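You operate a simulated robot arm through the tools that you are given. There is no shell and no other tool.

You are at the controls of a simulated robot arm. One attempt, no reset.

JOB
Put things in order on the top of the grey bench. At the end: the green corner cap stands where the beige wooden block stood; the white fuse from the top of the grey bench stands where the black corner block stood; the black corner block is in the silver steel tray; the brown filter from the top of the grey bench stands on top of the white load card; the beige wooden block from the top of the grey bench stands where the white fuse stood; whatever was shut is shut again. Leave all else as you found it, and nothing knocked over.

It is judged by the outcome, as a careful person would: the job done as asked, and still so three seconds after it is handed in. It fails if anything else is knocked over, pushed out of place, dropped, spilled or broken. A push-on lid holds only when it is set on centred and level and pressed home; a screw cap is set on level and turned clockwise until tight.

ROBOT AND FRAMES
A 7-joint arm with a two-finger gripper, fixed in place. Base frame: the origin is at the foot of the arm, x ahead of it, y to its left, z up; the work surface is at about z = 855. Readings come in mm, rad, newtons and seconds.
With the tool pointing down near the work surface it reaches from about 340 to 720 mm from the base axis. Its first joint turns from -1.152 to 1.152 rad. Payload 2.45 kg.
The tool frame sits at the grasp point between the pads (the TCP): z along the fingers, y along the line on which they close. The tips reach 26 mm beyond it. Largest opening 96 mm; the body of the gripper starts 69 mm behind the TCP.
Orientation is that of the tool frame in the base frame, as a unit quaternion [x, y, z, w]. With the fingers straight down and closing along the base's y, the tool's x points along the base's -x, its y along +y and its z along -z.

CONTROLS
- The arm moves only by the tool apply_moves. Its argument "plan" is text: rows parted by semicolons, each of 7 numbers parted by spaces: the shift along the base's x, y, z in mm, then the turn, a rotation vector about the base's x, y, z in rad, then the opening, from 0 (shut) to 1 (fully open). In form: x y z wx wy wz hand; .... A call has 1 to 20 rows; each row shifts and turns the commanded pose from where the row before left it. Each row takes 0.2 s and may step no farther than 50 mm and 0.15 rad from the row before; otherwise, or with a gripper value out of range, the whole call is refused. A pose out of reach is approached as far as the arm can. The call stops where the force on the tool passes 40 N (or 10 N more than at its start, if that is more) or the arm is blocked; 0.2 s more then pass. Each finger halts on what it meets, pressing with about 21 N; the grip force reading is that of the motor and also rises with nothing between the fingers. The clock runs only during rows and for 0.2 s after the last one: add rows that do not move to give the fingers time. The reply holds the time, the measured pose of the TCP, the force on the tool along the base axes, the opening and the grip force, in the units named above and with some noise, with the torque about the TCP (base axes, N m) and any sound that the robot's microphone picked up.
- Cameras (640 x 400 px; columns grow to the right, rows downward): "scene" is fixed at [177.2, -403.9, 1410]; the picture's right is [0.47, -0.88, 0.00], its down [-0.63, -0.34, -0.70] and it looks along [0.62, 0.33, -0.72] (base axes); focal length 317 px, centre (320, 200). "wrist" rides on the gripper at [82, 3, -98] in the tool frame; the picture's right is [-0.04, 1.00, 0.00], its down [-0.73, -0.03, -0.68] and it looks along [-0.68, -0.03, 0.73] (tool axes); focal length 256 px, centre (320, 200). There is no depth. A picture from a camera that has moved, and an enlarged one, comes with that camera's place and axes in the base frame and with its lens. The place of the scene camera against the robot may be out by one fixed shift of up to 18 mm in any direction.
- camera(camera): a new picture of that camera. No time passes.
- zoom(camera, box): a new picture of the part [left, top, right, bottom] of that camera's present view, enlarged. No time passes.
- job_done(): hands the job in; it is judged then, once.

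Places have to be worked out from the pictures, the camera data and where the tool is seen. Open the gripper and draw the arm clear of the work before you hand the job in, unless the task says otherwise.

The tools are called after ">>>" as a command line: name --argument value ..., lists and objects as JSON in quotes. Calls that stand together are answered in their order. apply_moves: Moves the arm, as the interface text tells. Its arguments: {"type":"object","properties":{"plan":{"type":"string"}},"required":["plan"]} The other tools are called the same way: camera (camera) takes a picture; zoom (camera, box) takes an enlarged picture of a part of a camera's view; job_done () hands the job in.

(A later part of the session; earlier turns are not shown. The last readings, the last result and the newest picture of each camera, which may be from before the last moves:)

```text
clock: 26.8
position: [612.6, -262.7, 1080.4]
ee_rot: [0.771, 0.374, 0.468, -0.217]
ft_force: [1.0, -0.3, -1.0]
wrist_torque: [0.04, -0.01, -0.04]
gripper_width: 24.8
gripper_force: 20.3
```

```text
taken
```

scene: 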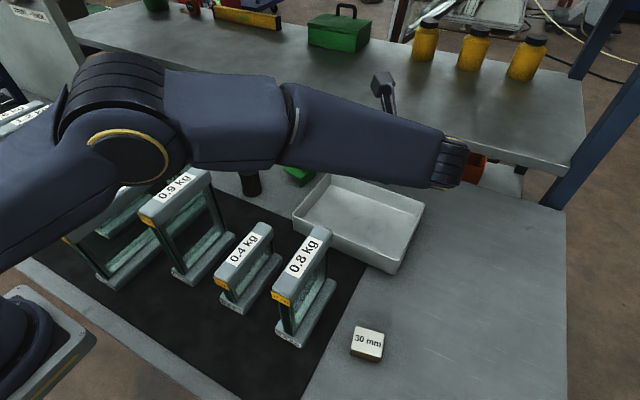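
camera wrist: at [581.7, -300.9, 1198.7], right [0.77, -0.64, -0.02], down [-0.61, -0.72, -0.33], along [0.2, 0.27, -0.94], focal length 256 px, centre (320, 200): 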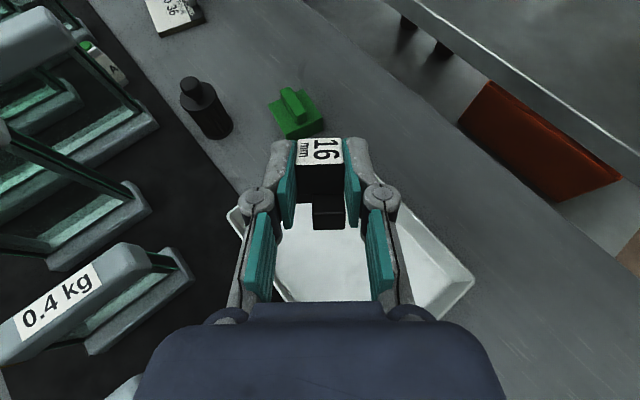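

Tilt is now about 62°, enough to fall onto its base when released. I move to about (635, -240) and descend most of the way.

>>> apply_moves --plan "11 11 0 0 0 0 0;11 11 -10 0 0 0 0;0 0 -35 0 0 0 0;0 0 -35 0 0 0 0;0 0 -35 0 0 0 0;0 0 -30 0 0 0 0;0 0 -15 0 0 0 0;0 0 0 0 0 0 0"

>>> camera --camera "wrist"

>>> camera --camera "scene"

```text
clock: 28.6
position: [633.4, -239.9, 920.5]
ee_rot: [0.772, 0.374, 0.467, -0.216]
ft_force: [0.4, 0.3, 0.1]
wrist_torque: [0.0, -0.01, -0.01]
gripper_width: 24.9
gripper_force: 21.1
```

```text
taken
camera wrist: at [603.8, -278.0, 1038.6], right [0.77, -0.64, -0.02], down [-0.61, -0.72, -0.33], along [0.2, 0.26, -0.94], focal length 256 px, centre (320, 200)
```

wrist: 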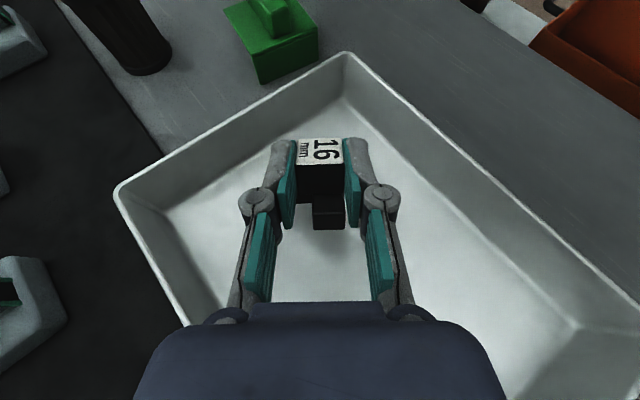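

```text
taken
```

scene: 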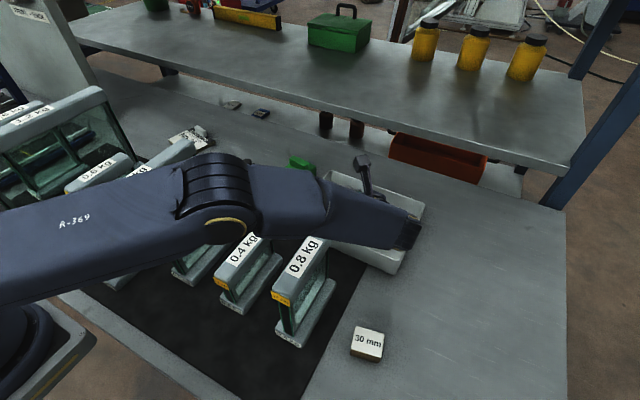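

By triangulation the 0.8 kg frame top is near z = 1015, and the forearm is some 50 mm above it, so a further 20 mm is safe. I descend in small steps until near contact.

>>> apply_moves --plan "0 0 -6 0 0 0 0;0 0 -6 0 0 0 0;0 0 -4 0 0 0 0;0 0 -2 0 0 0 0;0 0 0 0 0 0 0"

>>> zoom --camera "scene" --box '[180, 120, 440, 290]'

>>> zoom --camera "wrist" --box '[220, 100, 420, 225]'

```text
clock: 29.8
position: [634.0, -240.3, 902.0]
ee_rot: [0.771, 0.374, 0.467, -0.217]
ft_force: [-0.1, 1.2, -0.4]
wrist_torque: [-0.05, -0.03, 0.0]
gripper_width: 24.8
gripper_force: 20.7
```

```text
2.35 times, centred on (310, 205) of scene
camera zoom: at [177.2, -403.9, 1409.9], right [0.47, -0.88, 0.0], down [-0.63, -0.34, -0.7], along [0.62, 0.33, -0.72], focal length 745 px, centre (344, 188)
```

zoom: 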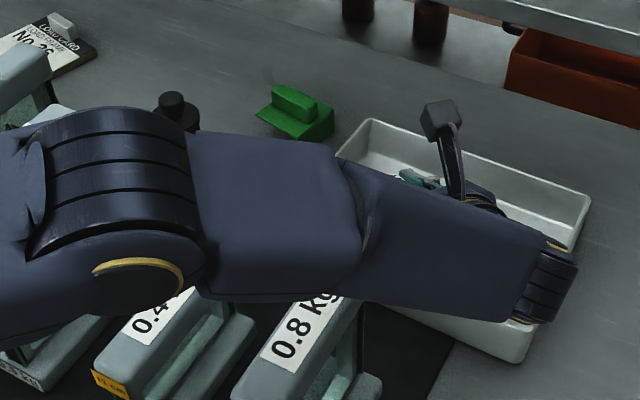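

```text
3.20 times, centred on (320, 162) of wrist
camera zoom: at [603.9, -278.4, 1020.7], right [0.77, -0.64, -0.02], down [-0.61, -0.72, -0.33], along [0.2, 0.26, -0.94], focal length 819 px, centre (320, 320)
```

zoom: 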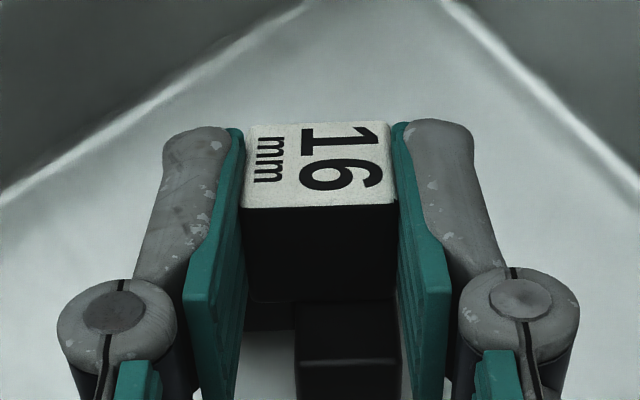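

No contact yet. I continue down in 1.5 mm steps.

>>> apply_moves --plan "0 0 -1.5 0 0 0 0;0 0 -1.5 0 0 0 0;0 0 -1 0 0 0 0;0 0 0 0 0 0 0"

```text
clock: 30.8
position: [633.8, -239.3, 899.0]
ee_rot: [0.771, 0.374, 0.467, -0.216]
ft_force: [-1.5, -0.1, 5.9]
wrist_torque: [0.18, 0.07, 0.02]
gripper_width: 24.6
gripper_force: 20.7
```

Contact with the tray floor (5.9 N). I open the fingers so the block settles onto its base.

>>> apply_moves --plan "0 0 0 0 0 0 0.35;0 0 0 0 0 0 0.5;0 0 0 0 0 0 0.6;0 0 0 0 0 0 0.6"

>>> camera --camera "wrist"

>>> zoom --camera "wrist" --box '[220, 100, 420, 225]'

```text
clock: 31.8
position: [634.9, -239.7, 897.7]
ee_rot: [0.771, 0.374, 0.467, -0.217]
ft_force: [-0.7, -0.3, 0.7]
wrist_torque: [-0.01, 0.0, 0.02]
gripper_width: 57.5
gripper_force: 0.1
```

```text
taken
camera wrist: at [603.9, -278.3, 1016.9], right [0.77, -0.64, -0.02], down [-0.61, -0.72, -0.33], along [0.2, 0.26, -0.94], focal length 256 px, centre (320, 200)
```

wrist: 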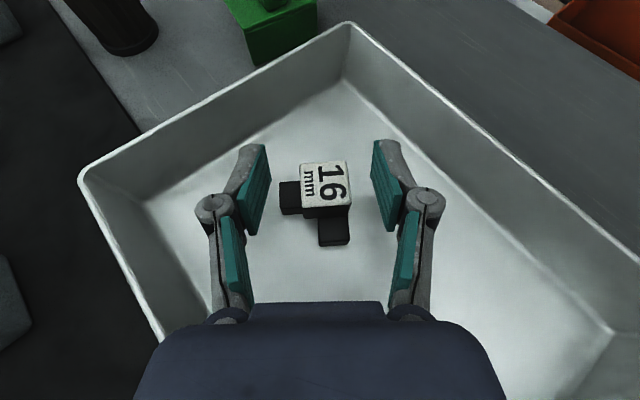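

```text
3.20 times, centred on (320, 162) of wrist
camera zoom: at [603.9, -278.3, 1016.9], right [0.77, -0.64, -0.02], down [-0.61, -0.72, -0.33], along [0.2, 0.26, -0.94], focal length 819 px, centre (320, 320)
```

zoom: 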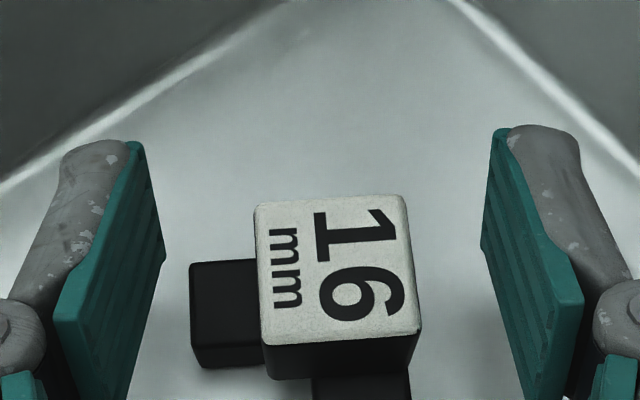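

The block now stands upright in the tray. I lift straight up and un-tilt the hand.

>>> apply_moves --plan "0 0 15 0 0 0 0.6;0 0 30 0 0 0 0.6;0 0 45 0 0 0 0.6;0 0 45 0 0 0 0.6;0 0 35 0 0 0 0.6;0 0 0 -0.114 0.0945 0 0.6;0 0 0 -0.114 0.0945 0 0.6;0 0 10 -0.114 0.0945 0 0.6;0 0 10 -0.114 0.0945 0 0.6;0 0 10 -0.114 0.0945 0 0.6;0 0 10 -0.114 0.0945 0 0.6;0 0 10 -0.114 0.0945 0 0.6;0 0 0 -0.036 0.0302 0 0.6;0 0 0 0 0 0 0.6"

>>> camera --camera "scene"

>>> camera --camera "wrist"

```text
clock: 34.8
position: [634.9, -240.3, 1118.4]
ee_rot: [0.901, 0.434, -0.003, -0.003]
ft_force: [-0.5, -0.4, -0.1]
wrist_torque: [0.01, -0.01, 0.02]
gripper_width: 57.4
gripper_force: 0.0
```

```text
taken
```

scene: 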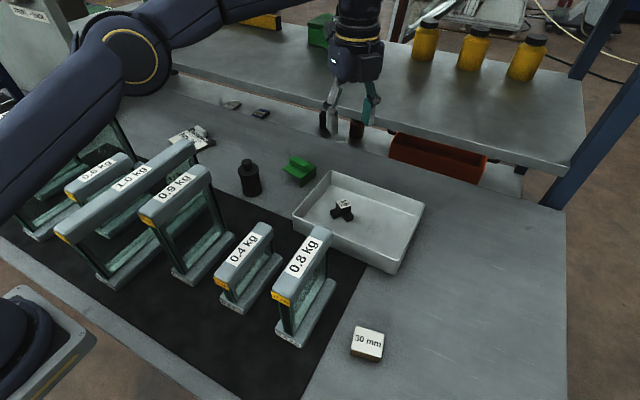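

```text
taken
camera wrist: at [686.7, -178.6, 1216.7], right [0.76, -0.65, -0.01], down [-0.47, -0.56, 0.68], along [-0.45, -0.51, -0.73], focal length 256 px, centre (320, 200)
```

wrist: 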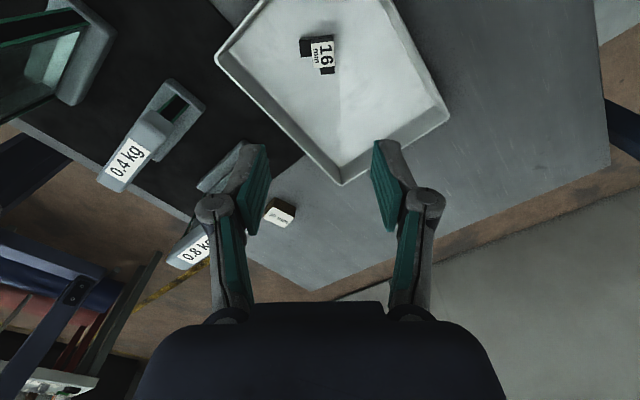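

All standing well; the structure behind is far beyond reach (x ≈ 1000), so no hazard there. I turn the yaw back to standard and travel high to above the fuse at about (530, 178).

>>> apply_moves --plan "-6.5 10 5 0 0 0.1416 0.8;-6.5 20 5 0 0 0.1416 1;-6.5 25 5 0 0 0.1416 1;-6.5 28 5 0 0 0.1416 1;-6.5 28 5 0 0 0.1416 1;-6.5 28 5 0 0 0.1416 1;-6.5 28 0 0 0 0.1416 1;-6.5 28 0 0 0 0.1416 1;-6.5 28 0 0 0 0.1416 1;-6.5 28 0 0 0 0.1416 1;-6.5 28 0 0 0 0.1416 1;-6.5 28 0 0 0 0.1416 1;-6.5 28 0 0 0 0.1416 1;-6.5 28 0 0 0 0.1416 1;-6.5 28 0 0 0 0.1416 1;-6.5 28 0 0 0 0.1416 1;0 0 0 0 0 0 1"

>>> camera --camera "wrist"

>>> zoom --camera "wrist" --box '[220, 20, 420, 145]'

>>> camera --camera "scene"

```text
clock: 38.4
position: [530.8, 179.5, 1149.7]
ee_rot: [-0.013, 1.0, -0.004, 0.0]
ft_force: [0.5, -0.2, -0.2]
wrist_torque: [0.0, -0.02, 0.01]
gripper_width: 96.1
gripper_force: 0.2
```

```text
taken
camera wrist: at [447.8, 181.5, 1247.1], right [0.02, 1.0, -0.01], down [0.73, -0.01, 0.68], along [0.68, -0.02, -0.73], focal length 256 px, centre (320, 200)
```

wrist: 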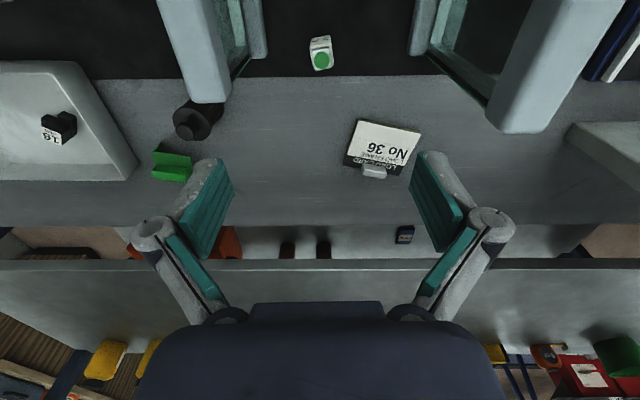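

```text
3.20 times, centred on (320, 82) of wrist
camera zoom: at [447.8, 181.5, 1247.1], right [0.02, 1.0, -0.01], down [0.73, -0.01, 0.68], along [0.68, -0.02, -0.73], focal length 819 px, centre (320, 576)
```

zoom: 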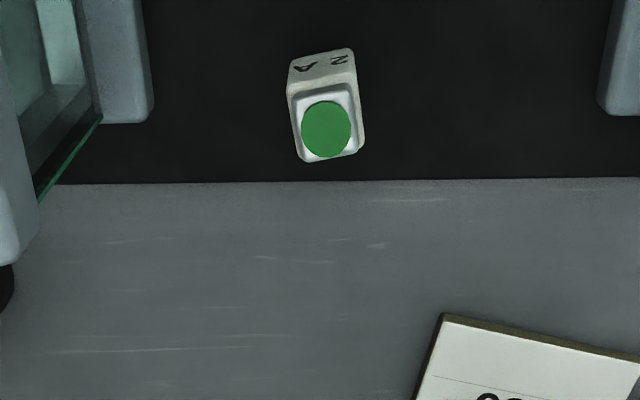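

```text
taken
```

scene: 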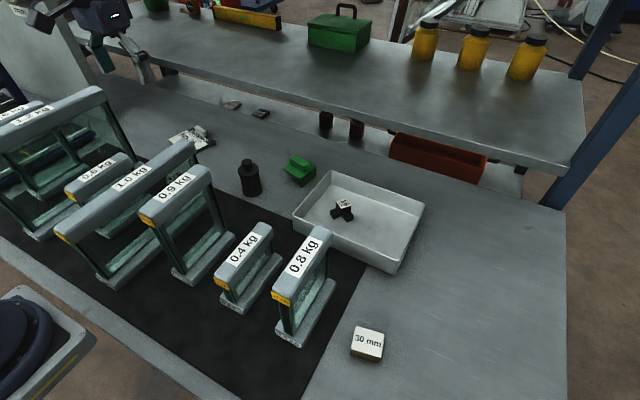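

The fuse is about 26 mm square and 48 mm tall, at roughly (533, 179) with yaw +0.21. The camera box would come close to the 0.6 kg bar, so I'll approach with the hand leaning 0.36 rad outward to keep the camera clear.

>>> apply_moves --plan "4 0 0 0 0 0.0925 0.8;3.5 0 0 0 0 0.0925 0.7;0 0 0 -0.025 0.1174 0 0.7;0 0 0 -0.025 0.1174 0 0.7;0 0 0 -0.025 0.1174 0 0.7;0 0 -40 0 0 0 0.7;0 0 -40 0 0 0 0.7;0 0 -40 0 0 0 0.7;0 0 -40 0 0 0 0.7;0 0 0 0 0 0 0.7"

>>> camera --camera "wrist"

>>> camera --camera "scene"

```text
clock: 40.6
position: [537.8, 180.1, 988.5]
ee_rot: [-0.103, 0.978, -0.022, -0.178]
ft_force: [0.2, -0.4, -0.7]
wrist_torque: [0.02, 0.03, -0.02]
gripper_width: 67.5
gripper_force: 0.1
```

```text
taken
camera wrist: at [494.4, 175.1, 1108.8], right [-0.17, 0.98, -0.02], down [0.91, 0.17, 0.38], along [0.38, 0.05, -0.93], focal length 256 px, centre (320, 200)
```

wrist: 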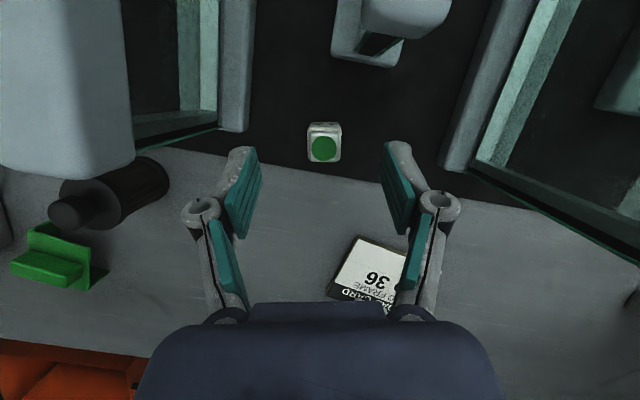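

```text
taken
```

scene: 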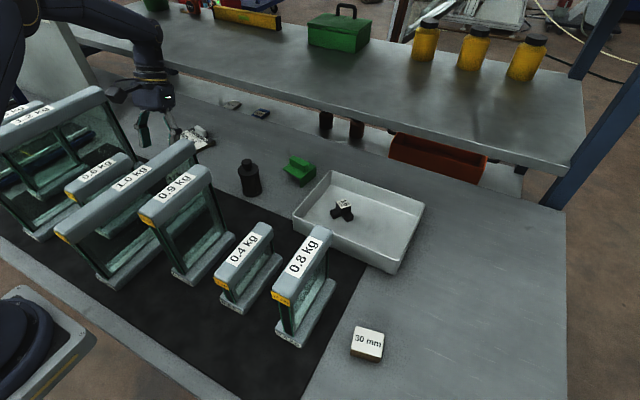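

The 0.6 kg bar end is near (468, 202) with its top at about z = 987. I add a bit more lean for margin, then descend around the fuse.

>>> apply_moves --plan "1.5 1 0 -0.025 0.1174 0 0.7;0 0.3 -30 0 0 0 0.7;0 0 -30 0 0 0 0.7;0 0 -20 0 0 0 0.7;0 0 0 0 0 0 0.7"

>>> camera --camera "wrist"

>>> zoom --camera "scene" --box '[80, 70, 240, 170]'

```text
clock: 41.8
position: [539.0, 179.8, 908.0]
ee_rot: [-0.102, 0.966, -0.028, -0.236]
ft_force: [0.0, -0.6, 0.0]
wrist_torque: [-0.02, 0.02, 0.01]
gripper_width: 67.3
gripper_force: 0.1
```

```text
taken
camera wrist: at [510.6, 178.7, 1033.4], right [-0.17, 0.98, -0.02], down [0.95, 0.17, 0.26], along [0.27, 0.02, -0.96], focal length 256 px, centre (320, 200)
```

wrist: 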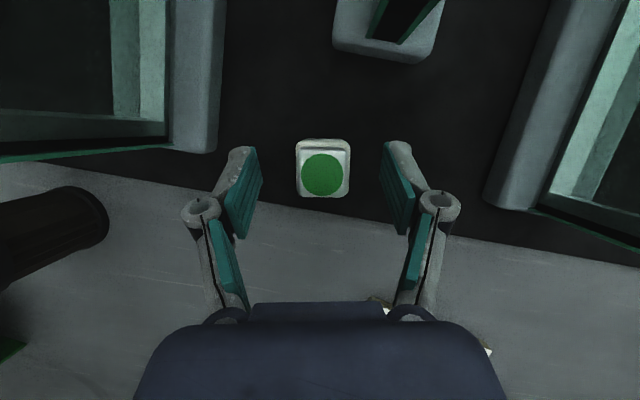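

```text
4.00 times, centred on (160, 120) of scene
camera zoom: at [177.2, -403.9, 1410.0], right [0.47, -0.88, 0.0], down [-0.63, -0.34, -0.7], along [0.62, 0.33, -0.72], focal length 1267 px, centre (960, 520)
```

zoom: 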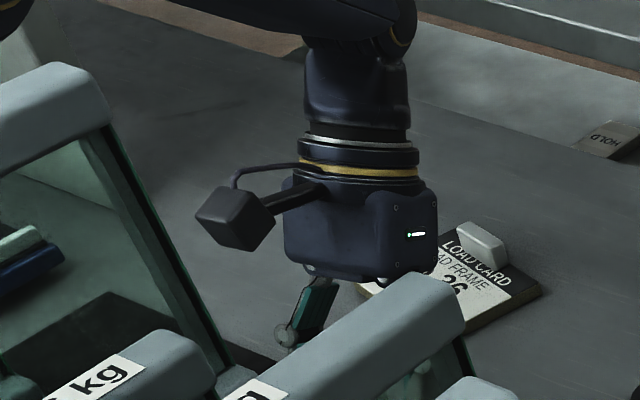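

Fuse well centred and camera clear. I descend the last 18 mm and close.

>>> apply_moves --plan "0 0 -10 0 0 0 0.7;0 0 -8 0 0 0 0.7;0 0 0 0 0 0 0.5;0 0 0 0 0 0 0.3;0 0 0 0 0 0 0.15;0 0 0 0 0 0 0;0 0 0 0 0 0 0;0 0 0 0 0 0 0"

>>> zoom --camera "wrist" --box '[220, 100, 420, 225]'

```text
clock: 43.6
position: [539.2, 180.4, 889.1]
ee_rot: [-0.102, 0.966, -0.027, -0.236]
ft_force: [-0.2, -0.7, -0.5]
wrist_torque: [0.0, 0.02, 0.01]
gripper_width: 25.4
gripper_force: 20.7
```

```text
3.20 times, centred on (320, 162) of wrist
camera zoom: at [510.5, 178.9, 1015.6], right [-0.17, 0.98, -0.03], down [0.95, 0.17, 0.26], along [0.26, 0.02, -0.96], focal length 819 px, centre (320, 320)
```

zoom: 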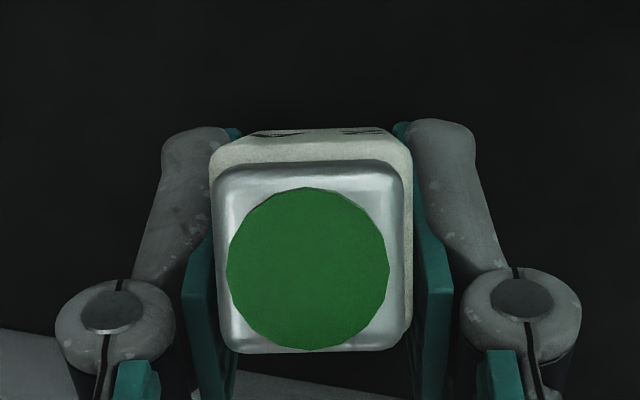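

The fuse is gripped (25.4 mm). I lift it slowly straight up and verify before travelling.

>>> apply_moves --plan "0 0 5 0 0 0 0;0 0 10 0 0 0 0;0 0 20 0 0 0 0;0 0 35 0 0 0 0;0 0 45 0 0 0 0;0 0 45 0 0 0 0;0 0 45 0 0 0 0;0 0 40 0 0 0 0;0 0 0 0 0 0 0"

>>> zoom --camera "wrist" --box '[220, 100, 420, 225]'

>>> camera --camera "scene"

```text
clock: 45.6
position: [539.0, 180.1, 1136.7]
ee_rot: [-0.101, 0.966, -0.028, -0.236]
ft_force: [-0.7, 0.6, -0.5]
wrist_torque: [0.0, 0.0, 0.04]
gripper_width: 25.2
gripper_force: 21.2
```

```text
3.20 times, centred on (320, 162) of wrist
camera zoom: at [511.1, 178.7, 1260.5], right [-0.17, 0.98, -0.03], down [0.95, 0.17, 0.26], along [0.26, 0.02, -0.96], focal length 819 px, centre (320, 320)
```

zoom: 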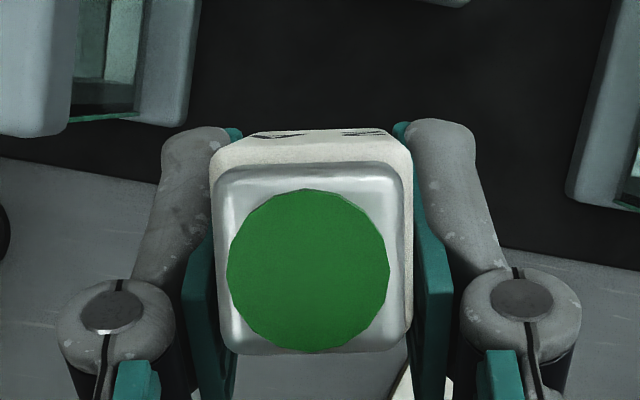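

```text
taken
```

scene: 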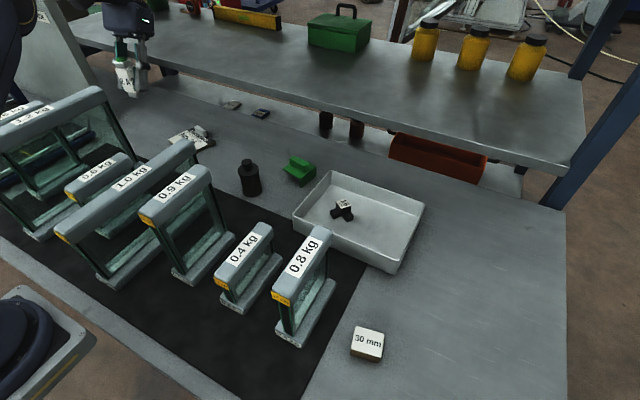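

The fuse is stable. I carry it to the black block's former place, yawing 1.14 rad on the way so the lean points away from the reach limit.

>>> apply_moves --plan "-3 -20 0 0 0 0.03 0;-5 -35 0 0 0 0.0655 0;-5.5 -41 0 0 0 0.0655 0;-5.5 -41 0 0 0 0.0655 0;-5.5 -41 0 0 0 0.0655 0;-5.5 -41 0 0 0 0.0655 0;-5.5 -41 0 0 0 0.0655 0;-5.5 -41 0 0 0 0.0655 0;-5.5 -41 0 0 0 0.0655 0;-5.5 -41 0 0 0 0.0655 0;-5.5 -41 0 0 0 0.0655 0;-5.5 -41 0 0 0 0.0655 0;-5.5 -41 0 0 0 0.0655 0;-5.5 -41 0 0 0 0.0655 0;-5.5 -41 0 0 0 0.0655 0;-5.5 -41 0 0 0 0.0655 0;-3.5 -25 0 0 0 0.0655 0;-2 -16 0 0 0 0.0655 0;0 0 0 0 0 0 0"

>>> camera --camera "wrist"

>>> camera --camera "scene"

```text
clock: 49.6
position: [448.7, -489.4, 1135.8]
ee_rot: [-0.608, 0.758, -0.15, -0.183]
ft_force: [0.1, -0.7, 0.0]
wrist_torque: [0.01, 0.03, 0.02]
gripper_width: 24.9
gripper_force: 21.7
```

```text
taken
camera wrist: at [437.5, -515.4, 1259.8], right [-0.97, 0.25, -0.03], down [0.23, 0.94, 0.26], along [0.09, 0.25, -0.96], focal length 256 px, centre (320, 200)
```

wrist: 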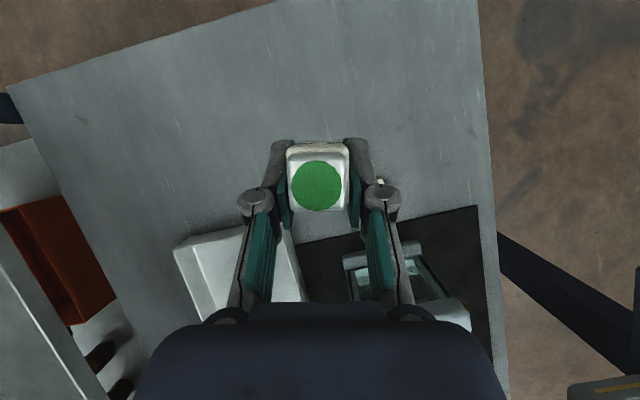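

```text
taken
```

scene: 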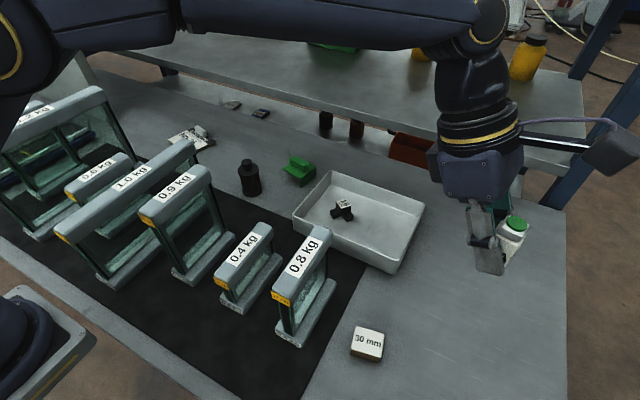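

In place above the spot. I descend most of the way.

>>> apply_moves --plan "0 0 -30 0 0 0 0;0 0 -45 0 0 0 0;0 0 -45 0 0 0 0;0 0 -45 0 0 0 0;0 0 -40 0 0 0 0;0 0 -25 0 0 0 0;0 0 -8 0 0 0 0;0 0 -3 0 0 0 0;0 0 0 0 0 0 0"

>>> camera --camera "wrist"

>>> zoom --camera "scene" --box '[340, 240, 500, 370]'

```text
clock: 51.6
position: [448.3, -489.6, 894.3]
ee_rot: [-0.608, 0.757, -0.151, -0.184]
ft_force: [-0.5, 0.7, -0.1]
wrist_torque: [0.04, 0.01, -0.02]
gripper_width: 25.4
gripper_force: 20.8
```

```text
taken
camera wrist: at [437.5, -515.3, 1019.4], right [-0.97, 0.25, -0.03], down [0.23, 0.94, 0.26], along [0.09, 0.25, -0.96], focal length 256 px, centre (320, 200)
```

wrist: 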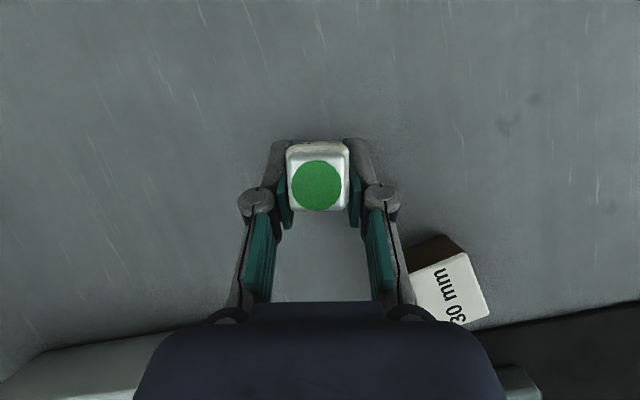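

```text
3.08 times, centred on (420, 305) of scene
camera zoom: at [177.2, -403.9, 1409.9], right [0.47, -0.88, 0.0], down [-0.63, -0.34, -0.7], along [0.62, 0.33, -0.72], focal length 975 px, centre (12, -123)
```

zoom: 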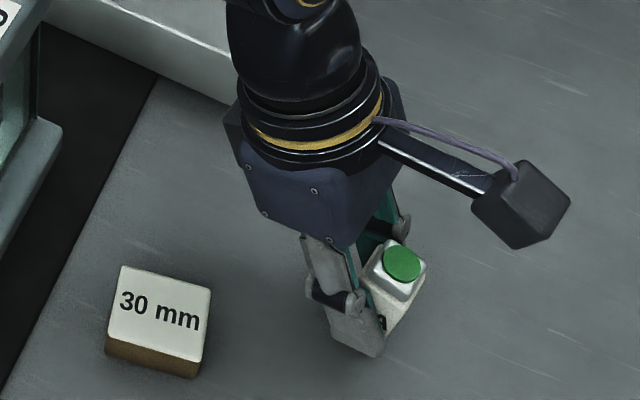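

About 4 mm to go; I lower in 1.5 mm steps watching for contact.

>>> apply_moves --plan "0 0 -1.5 0 0 0 0;0 0 -1.5 0 0 0 0;0 0 -1 0 0 0 0;0 0 0 0 0 0 0"

```text
clock: 52.6
position: [448.1, -489.9, 890.2]
ee_rot: [-0.607, 0.759, -0.15, -0.182]
ft_force: [0.0, 0.8, -0.4]
wrist_torque: [-0.01, 0.0, 0.0]
gripper_width: 25.1
gripper_force: 21.8
```

>>> apply_moves --plan "0 0 -1 0 0 0 0;0 0 0 0 0 0 0"

```text
clock: 53.2
position: [448.3, -490.2, 888.8]
ee_rot: [-0.607, 0.758, -0.151, -0.183]
ft_force: [0.1, -0.6, -0.3]
wrist_torque: [-0.02, 0.03, 0.01]
gripper_width: 25.3
gripper_force: 20.9
```

No contact force yet; another small step.

>>> apply_moves --plan "0 0 -1 0 0 0 0;0 0 0 0 0 0 0"

```text
clock: 53.8
position: [448.8, -489.8, 888.4]
ee_rot: [-0.607, 0.758, -0.151, -0.183]
ft_force: [0.3, -0.2, 0.0]
wrist_torque: [0.01, 0.01, -0.01]
gripper_width: 25.0
gripper_force: 20.9
```

>>> apply_moves --plan "0 0 -1 0 0 0 0;0 0 0 0 0 0 0"

>>> zoom --camera "scene" --box '[410, 300, 474, 364]'

```text
clock: 54.4
position: [448.0, -489.7, 887.0]
ee_rot: [-0.608, 0.758, -0.15, -0.182]
ft_force: [-0.3, -0.3, 0.3]
wrist_torque: [-0.02, -0.01, -0.02]
gripper_width: 25.1
gripper_force: 21.1
```

```text
6.25 times, centred on (442, 332) of scene
camera zoom: at [177.2, -403.9, 1409.9], right [0.47, -0.88, 0.0], down [-0.63, -0.34, -0.7], along [0.62, 0.33, -0.72], focal length 1980 px, centre (-442, -625)
```

zoom: 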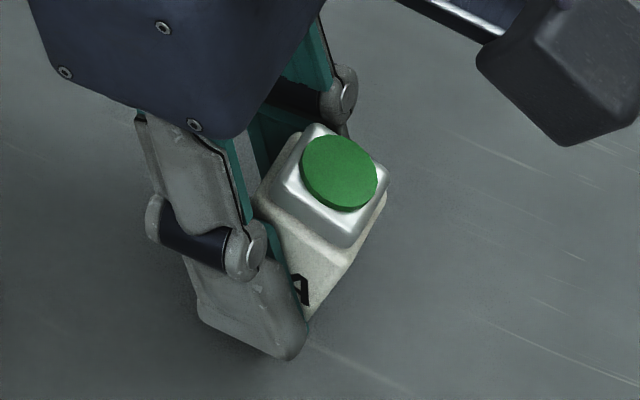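

No contact yet: the fuse's original spot was on a mat of some thickness. I continue 1 mm at a time.

>>> apply_moves --plan "0 0 -1 0 0 0 0;0 0 0 0 0 0 0"

>>> apply_moves --plan "0 0 -0.7 0 0 0 0;0 0 0 0 0 0 0"

```text
clock: 55.0
position: [448.6, -490.9, 886.1]
ee_rot: [-0.607, 0.758, -0.15, -0.183]
ft_force: [1.1, 0.2, 0.7]
wrist_torque: [0.0, 0.01, 0.0]
gripper_width: 25.2
gripper_force: 20.6
```

```text
clock: 55.6
position: [448.3, -490.4, 886.2]
ee_rot: [-0.608, 0.758, -0.152, -0.183]
ft_force: [-0.1, -0.1, 3.1]
wrist_torque: [0.0, 0.04, 0.0]
gripper_width: 25.2
gripper_force: 21.1
```

Contact at 3 N. I open the fingers and check that the fuse stands.

>>> apply_moves --plan "0 0 0 0 0 0 0.32;0 0 0 0 0 0 0.45;0 0 0 0 0 0 0.6;0 0 0 0 0 0 0.6"

>>> camera --camera "wrist"

>>> zoom --camera "scene" --box '[410, 300, 474, 364]'

```text
clock: 56.6
position: [448.9, -489.9, 886.3]
ee_rot: [-0.608, 0.758, -0.15, -0.183]
ft_force: [-0.1, 0.4, -0.7]
wrist_torque: [0.02, -0.03, 0.01]
gripper_width: 57.5
gripper_force: 0.0
```

```text
taken
camera wrist: at [437.5, -515.3, 1010.4], right [-0.97, 0.25, -0.03], down [0.23, 0.94, 0.26], along [0.09, 0.25, -0.96], focal length 256 px, centre (320, 200)
```

wrist: 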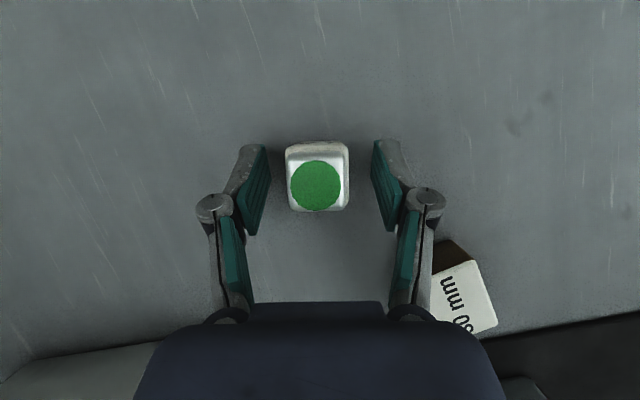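

```text
6.25 times, centred on (442, 332) of scene
camera zoom: at [177.2, -403.9, 1410.0], right [0.47, -0.88, 0.0], down [-0.63, -0.34, -0.7], along [0.62, 0.33, -0.72], focal length 1980 px, centre (-442, -625)
```

zoom: 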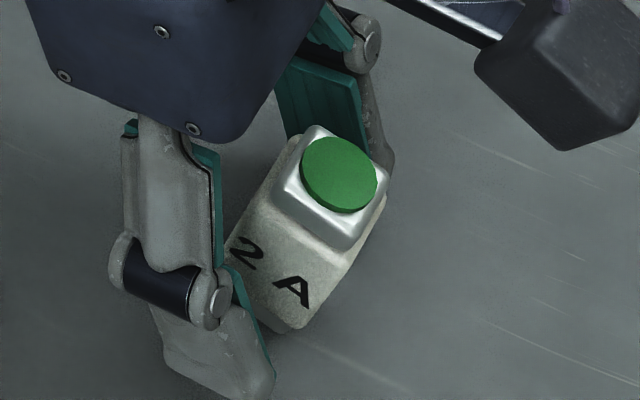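

The fuse stands in the black block's old place. I lift off and go over the 30 mm block (centre ≈ (388, -400), yaw 0.205), keeping the same lean for later placement.

>>> apply_moves --plan "0 0 15 0 0 0 0.6;0 0 35 0 0 0 0.6;0 0 45 0 0 0 0.65;0 0 20 0 0 0 0.75;-6 10 0 0 0 -0.143 0.75;-7 11 0 0 0 -0.143 0.75;-7 12 0 0 0 -0.143 0.75;-7 12 0 0 0 -0.143 0.75;-7 12 0 0 0 -0.143 0.75;-7 12 0 0 0 -0.143 0.75;-7 12 0 0 0 -0.143 0.75;-7 10 0 0 0 -0.143 0.75;0 0 0 0 0 0 0.75"

>>> camera --camera "wrist"

>>> camera --camera "scene"

```text
clock: 59.4
position: [392.9, -398.4, 999.1]
ee_rot: [-0.099, 0.966, -0.027, -0.236]
ft_force: [0.7, 0.5, 0.2]
wrist_torque: [-0.02, -0.01, 0.02]
gripper_width: 71.8
gripper_force: 0.0
```

```text
taken
camera wrist: at [365.1, -399.9, 1124.7], right [-0.17, 0.98, -0.03], down [0.95, 0.17, 0.26], along [0.26, 0.02, -0.96], focal length 256 px, centre (320, 200)
```

wrist: 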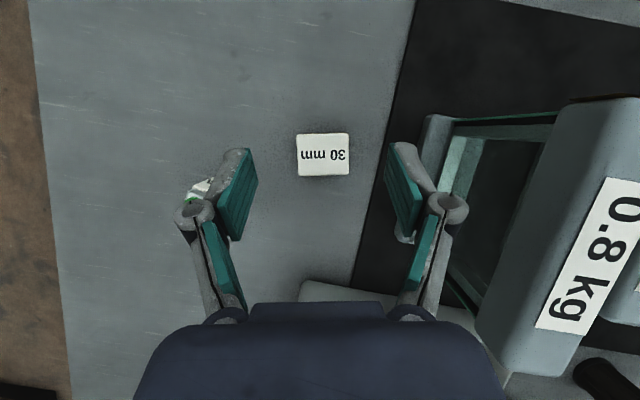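

```text
taken
```

scene: 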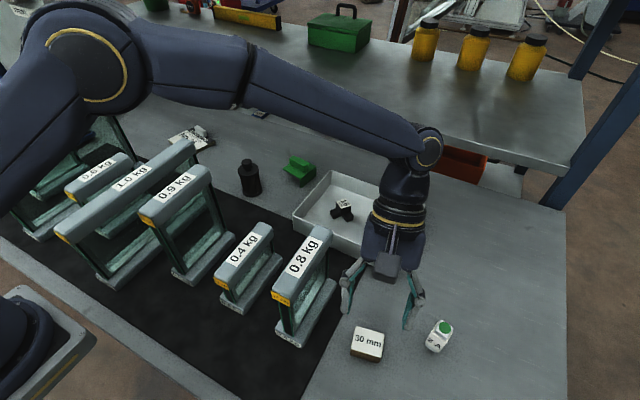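

The block is centred between the fingers. I descend to just above the bench.

>>> apply_moves --plan "0 0 -30 0 0 0 0.75;0 0 -35 0 0 0 0.75;0 0 -30 0 0 0 0.75;0 0 -12 0 0 0 0.75;0 0 -5 0 0 0 0.75;0 0 0 0 0 0 0.75"

>>> camera --camera "wrist"

>>> zoom --camera "scene" --box '[310, 240, 470, 370]'

```text
clock: 60.8
position: [393.1, -398.4, 888.9]
ee_rot: [-0.101, 0.966, -0.027, -0.235]
ft_force: [0.1, -0.2, -0.6]
wrist_torque: [0.0, 0.01, 0.01]
gripper_width: 71.8
gripper_force: 0.2
```

```text
taken
camera wrist: at [364.8, -400.1, 1013.2], right [-0.17, 0.98, -0.03], down [0.95, 0.17, 0.26], along [0.27, 0.02, -0.96], focal length 256 px, centre (320, 200)
```

wrist: 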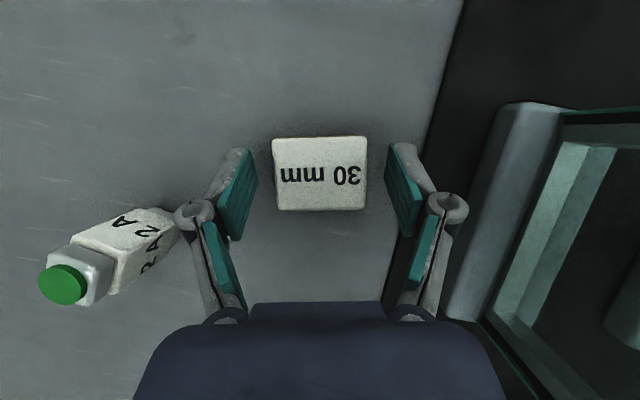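

```text
3.08 times, centred on (390, 305) of scene
camera zoom: at [177.2, -403.9, 1410.0], right [0.47, -0.88, 0.0], down [-0.63, -0.34, -0.7], along [0.62, 0.33, -0.72], focal length 975 px, centre (105, -123)
```

zoom: 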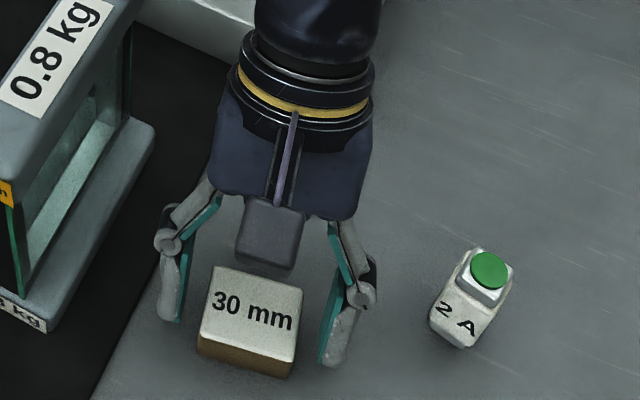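

Equal gaps both sides. I close on the block and lift a little.

>>> apply_moves --plan "0 0 0 0 0 0 0.6;0 0 0 0 0 0 0.4;0 0 0 0 0 0 0.2;0 0 0 0 0 0 0;0 0 0 0 0 0 0;0 0 0 0 0 0 0"

>>> apply_moves --plan "0 0 5 0 0 0 0;0 0 10 0 0 0 0;0 0 20 0 0 0 0;0 0 0 0 0 0 0"

>>> zoom --camera "wrist" --box '[220, 100, 420, 225]'

>>> zoom --camera "scene" --box '[310, 240, 470, 370]'

```text
clock: 62.2
position: [393.2, -398.3, 888.4]
ee_rot: [-0.1, 0.966, -0.027, -0.235]
ft_force: [0.4, 1.3, -0.2]
wrist_torque: [-0.01, 0.01, 0.02]
gripper_width: 49.4
gripper_force: 20.9
```

```text
clock: 63.2
position: [394.5, -398.1, 923.7]
ee_rot: [-0.101, 0.966, -0.028, -0.235]
ft_force: [-0.6, 0.3, -0.9]
wrist_torque: [-0.03, -0.02, -0.03]
gripper_width: 49.2
gripper_force: 20.6
```

```text
3.20 times, centred on (320, 162) of wrist
camera zoom: at [365.4, -399.3, 1048.4], right [-0.17, 0.98, -0.02], down [0.95, 0.17, 0.26], along [0.26, 0.02, -0.96], focal length 819 px, centre (320, 320)
```

zoom: 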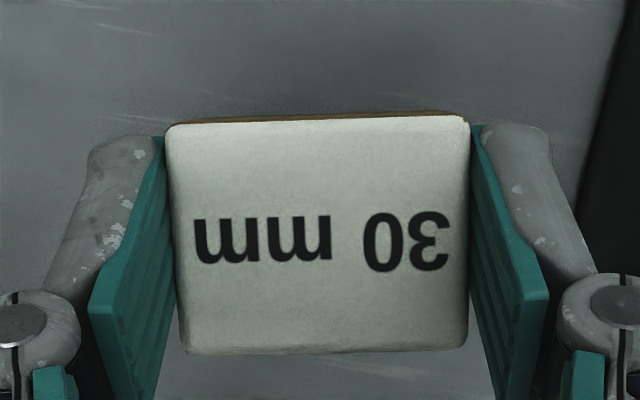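

```text
3.08 times, centred on (390, 305) of scene
camera zoom: at [177.2, -403.9, 1409.9], right [0.47, -0.88, 0.0], down [-0.63, -0.34, -0.7], along [0.62, 0.33, -0.72], focal length 975 px, centre (105, -123)
```

zoom: 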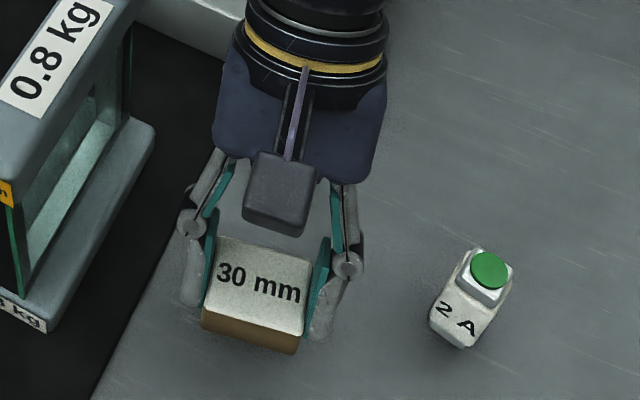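

Held firmly. I raise to z ≈ 1135 and carry the block to above the fuse's old place.

>>> apply_moves --plan "0 0 40 0 0 0 0;0 0 45 0 0 0 0;0 0 45 0 0 0 0;0 0 45 0 0 0 0;0 0 36 0 0 0 0;5 20 0 0 0 0 0;9 37 0 0 0 0 0;10.3 41.4 0 0 0 0 0;10.3 41.4 0 0 0 0 0;10.3 41.4 0 0 0 0 0;10.3 41.4 0 0 0 0 0;10.3 41.4 0 0 0 0 0;10.3 41.4 0 0 0 0 0;10.3 41.4 0 0 0 0 0;10.3 41.4 0 0 0 0 0;10.3 41.4 0 0 0 0 0;10.3 41.4 0 0 0 0 0;9 37 0 0 0 0 0;0 0 0 0 0 0 0"

>>> camera --camera "wrist"

>>> camera --camera "scene"

```text
clock: 67.2
position: [519.8, 109.0, 1134.8]
ee_rot: [-0.101, 0.966, -0.028, -0.236]
ft_force: [0.1, -0.8, -0.3]
wrist_torque: [-0.02, -0.01, 0.0]
gripper_width: 49.3
gripper_force: 21.3
```

```text
taken
camera wrist: at [492.0, 108.7, 1259.6], right [-0.17, 0.98, -0.02], down [0.95, 0.17, 0.26], along [0.26, 0.02, -0.96], focal length 256 px, centre (320, 200)
```

wrist: 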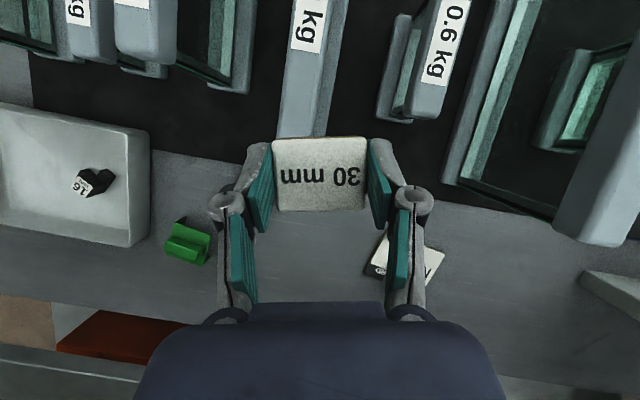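

```text
taken
```

scene: 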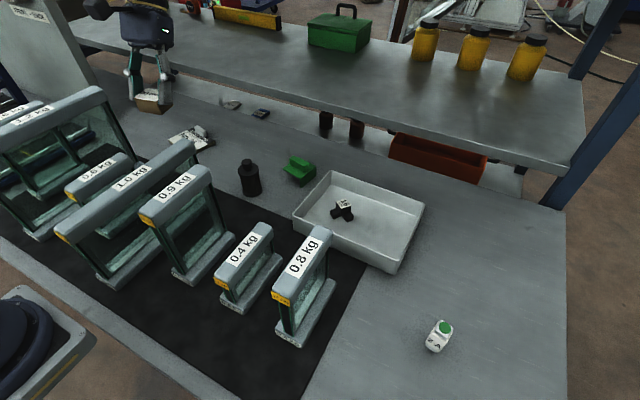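

A further (19, 72) mm to go; I finish the travel and descend part-way.

>>> apply_moves --plan "9.5 36 0 0 0 0 0;7 27 0 0 0 0 0;2.4 9.2 0 0 0 0 0;0 0 -30 0 0 0 0;0 0 -45 0 0 0 0;0 0 -45 0 0 0 0;0 0 -45 0 0 0 0;0 0 -30 0 0 0 0;0 0 -20 0 0 0 0;0 0 0 0 0 0 0"

>>> camera --camera "wrist"

>>> zoom --camera "scene" --box '[80, 70, 240, 170]'

```text
clock: 69.4
position: [540.1, 182.0, 918.6]
ee_rot: [-0.101, 0.966, -0.028, -0.235]
ft_force: [0.0, 0.1, -1.0]
wrist_torque: [-0.02, 0.02, -0.01]
gripper_width: 49.4
gripper_force: 21.6
```

```text
taken
camera wrist: at [510.5, 180.5, 1043.7], right [-0.17, 0.98, -0.03], down [0.95, 0.17, 0.26], along [0.26, 0.02, -0.96], focal length 256 px, centre (320, 200)
```

wrist: 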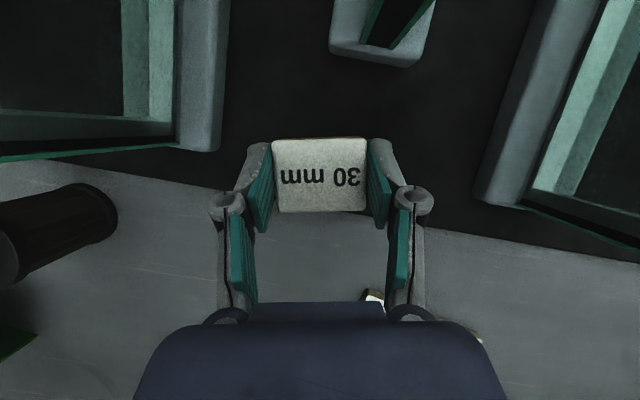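

```text
4.00 times, centred on (160, 120) of scene
camera zoom: at [177.2, -403.9, 1410.0], right [0.47, -0.88, 0.0], down [-0.63, -0.34, -0.7], along [0.62, 0.33, -0.72], focal length 1267 px, centre (960, 520)
```

zoom: 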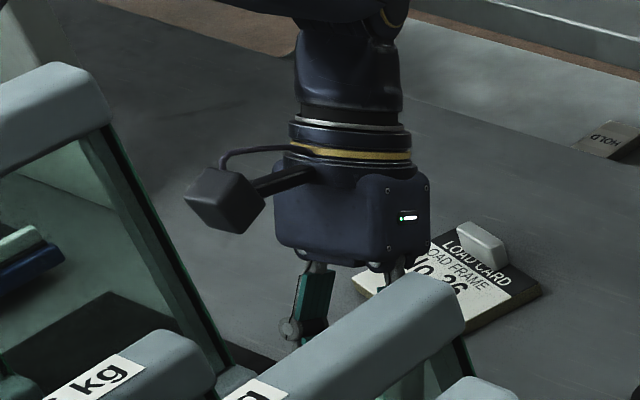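

Positioned over the spot with the whole footprint on the mat. I lower towards contact.

>>> apply_moves --plan "0 0 -12 0 0 0 0;0 0 -8 0 0 0 0;0 0 -4 0 0 0 0;0 0 0 0 0 0 0"

>>> apply_moves --plan "0 0 -1.5 0 0 0 0;0 0 0 0 0 0 0"

>>> apply_moves --plan "0 0 -1 0 0 0 0;0 0 0 0 0 0 0"

```text
clock: 70.4
position: [538.9, 182.4, 895.1]
ee_rot: [-0.101, 0.966, -0.028, -0.235]
ft_force: [-0.1, -0.1, -0.3]
wrist_torque: [0.0, 0.01, 0.0]
gripper_width: 49.1
gripper_force: 21.3
```

```text
clock: 71.0
position: [538.2, 180.6, 893.5]
ee_rot: [-0.1, 0.966, -0.027, -0.236]
ft_force: [0.5, 0.5, 0.1]
wrist_torque: [0.0, 0.05, -0.02]
gripper_width: 49.5
gripper_force: 21.1
```

```text
clock: 71.6
position: [537.9, 181.1, 893.3]
ee_rot: [-0.1, 0.966, -0.027, -0.235]
ft_force: [-1.6, -1.7, 6.3]
wrist_torque: [0.13, 0.06, 0.06]
gripper_width: 49.2
gripper_force: 20.6
```

Contact at about 6 N. I release and check that it sits flat.

>>> apply_moves --plan "0 0 0 0 0 0 0.58;0 0 0 0 0 0 0.68;0 0 0 0 0 0 0.75;0 0 0 0 0 0 0.75"

>>> camera --camera "wrist"

```text
clock: 72.6
position: [538.4, 181.5, 892.8]
ee_rot: [-0.101, 0.966, -0.028, -0.235]
ft_force: [-0.1, 0.1, -0.5]
wrist_torque: [0.01, 0.0, 0.0]
gripper_width: 71.8
gripper_force: 0.0
```

```text
taken
camera wrist: at [510.2, 180.0, 1017.9], right [-0.17, 0.98, -0.03], down [0.95, 0.17, 0.26], along [0.26, 0.02, -0.96], focal length 256 px, centre (320, 200)
```

wrist: 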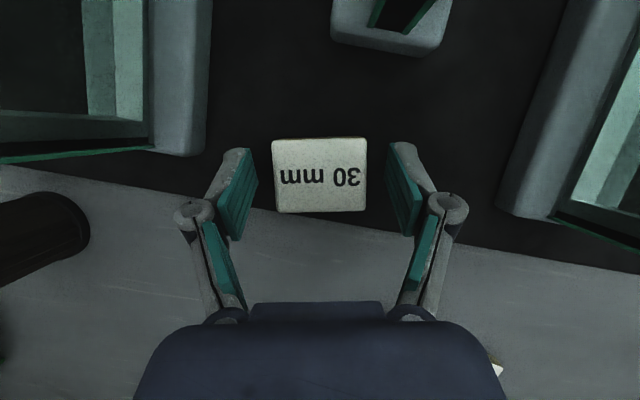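

It stands flat on the old fuse spot. I lift clear, un-tilt, and go to view the brown filter.

>>> apply_moves --plan "0 0 15 0 0 0 0.75;0 0 40 0 0 0 0.75;0 0 45 0 0 0 0.75;0 0 45 0 0 0 0.75;0 0 45 0 0 0 0.9;0 0 30 0.025 -0.1174 0 1;0 0 0 0.025 -0.1174 0 1;0 0 0 0.025 -0.1174 0 1;0 0 0 0.025 -0.1174 0 1;10 -30 0 0 0 -0.1 1;10 -40 0 0 0 -0.1 1;10 -40 0 0 0 0 1;10 -40 0 0 0 0 1;0 -30 0 0 0 0 1;0 0 0 0 0 0 1"

>>> camera --camera "wrist"

>>> camera --camera "scene"

```text
clock: 75.8
position: [580.6, 0.7, 1114.0]
ee_rot: [-0.004, 1.0, -0.004, 0.001]
ft_force: [-0.2, -0.2, 0.9]
wrist_torque: [0.01, 0.0, 0.01]
gripper_width: 96.0
gripper_force: 0.0
```

```text
taken
camera wrist: at [496.9, 4.4, 1212.4], right [0.03, 1.0, -0.01], down [0.73, -0.02, 0.68], along [0.68, -0.03, -0.73], focal length 256 px, centre (320, 200)
```

wrist: 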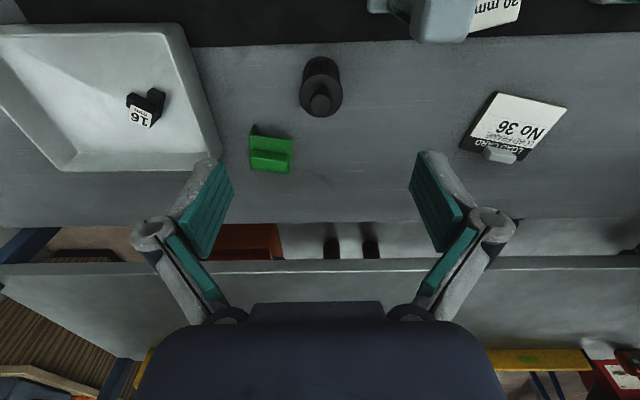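

```text
taken
```

scene: 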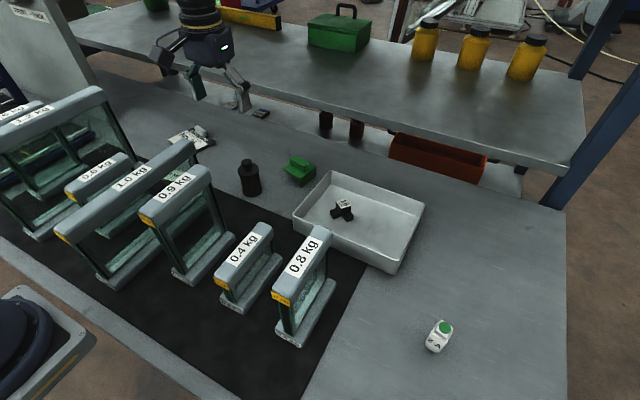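

>>> zoom --camera "wrist" --box '[230, 40, 390, 180]'

>>> zoom --camera "wrist" --box '[440, 70, 600, 190]'

>>> zoom --camera "scene" --box '[200, 130, 340, 220]'

```text
2.86 times, centred on (310, 110) of wrist
camera zoom: at [496.9, 4.4, 1212.4], right [0.03, 1.0, -0.01], down [0.73, -0.02, 0.68], along [0.68, -0.03, -0.73], focal length 731 px, centre (349, 457)
```

zoom: 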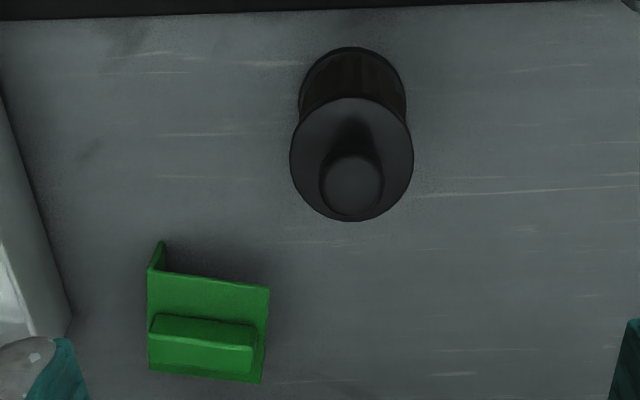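

```text
3.33 times, centred on (520, 130) of wrist
camera zoom: at [496.9, 4.4, 1212.4], right [0.03, 1.0, -0.01], down [0.73, -0.02, 0.68], along [0.68, -0.03, -0.73], focal length 853 px, centre (-347, 433)
```

zoom: 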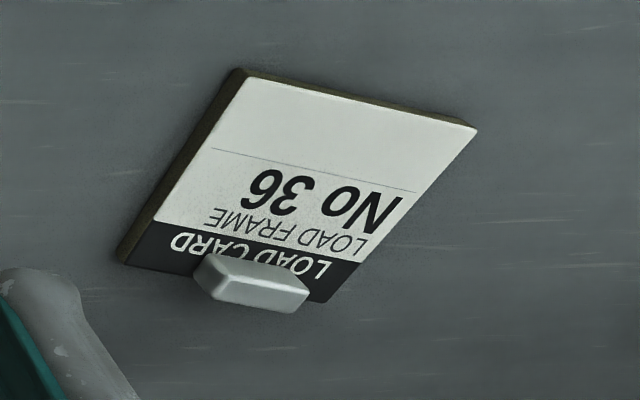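

```text
4.44 times, centred on (270, 175) of scene
camera zoom: at [177.2, -403.9, 1410.0], right [0.47, -0.88, 0.0], down [-0.63, -0.34, -0.7], along [0.62, 0.33, -0.72], focal length 1408 px, centre (542, 311)
```

zoom: 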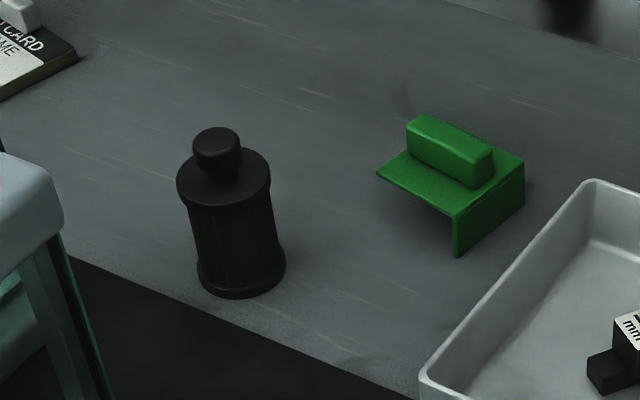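

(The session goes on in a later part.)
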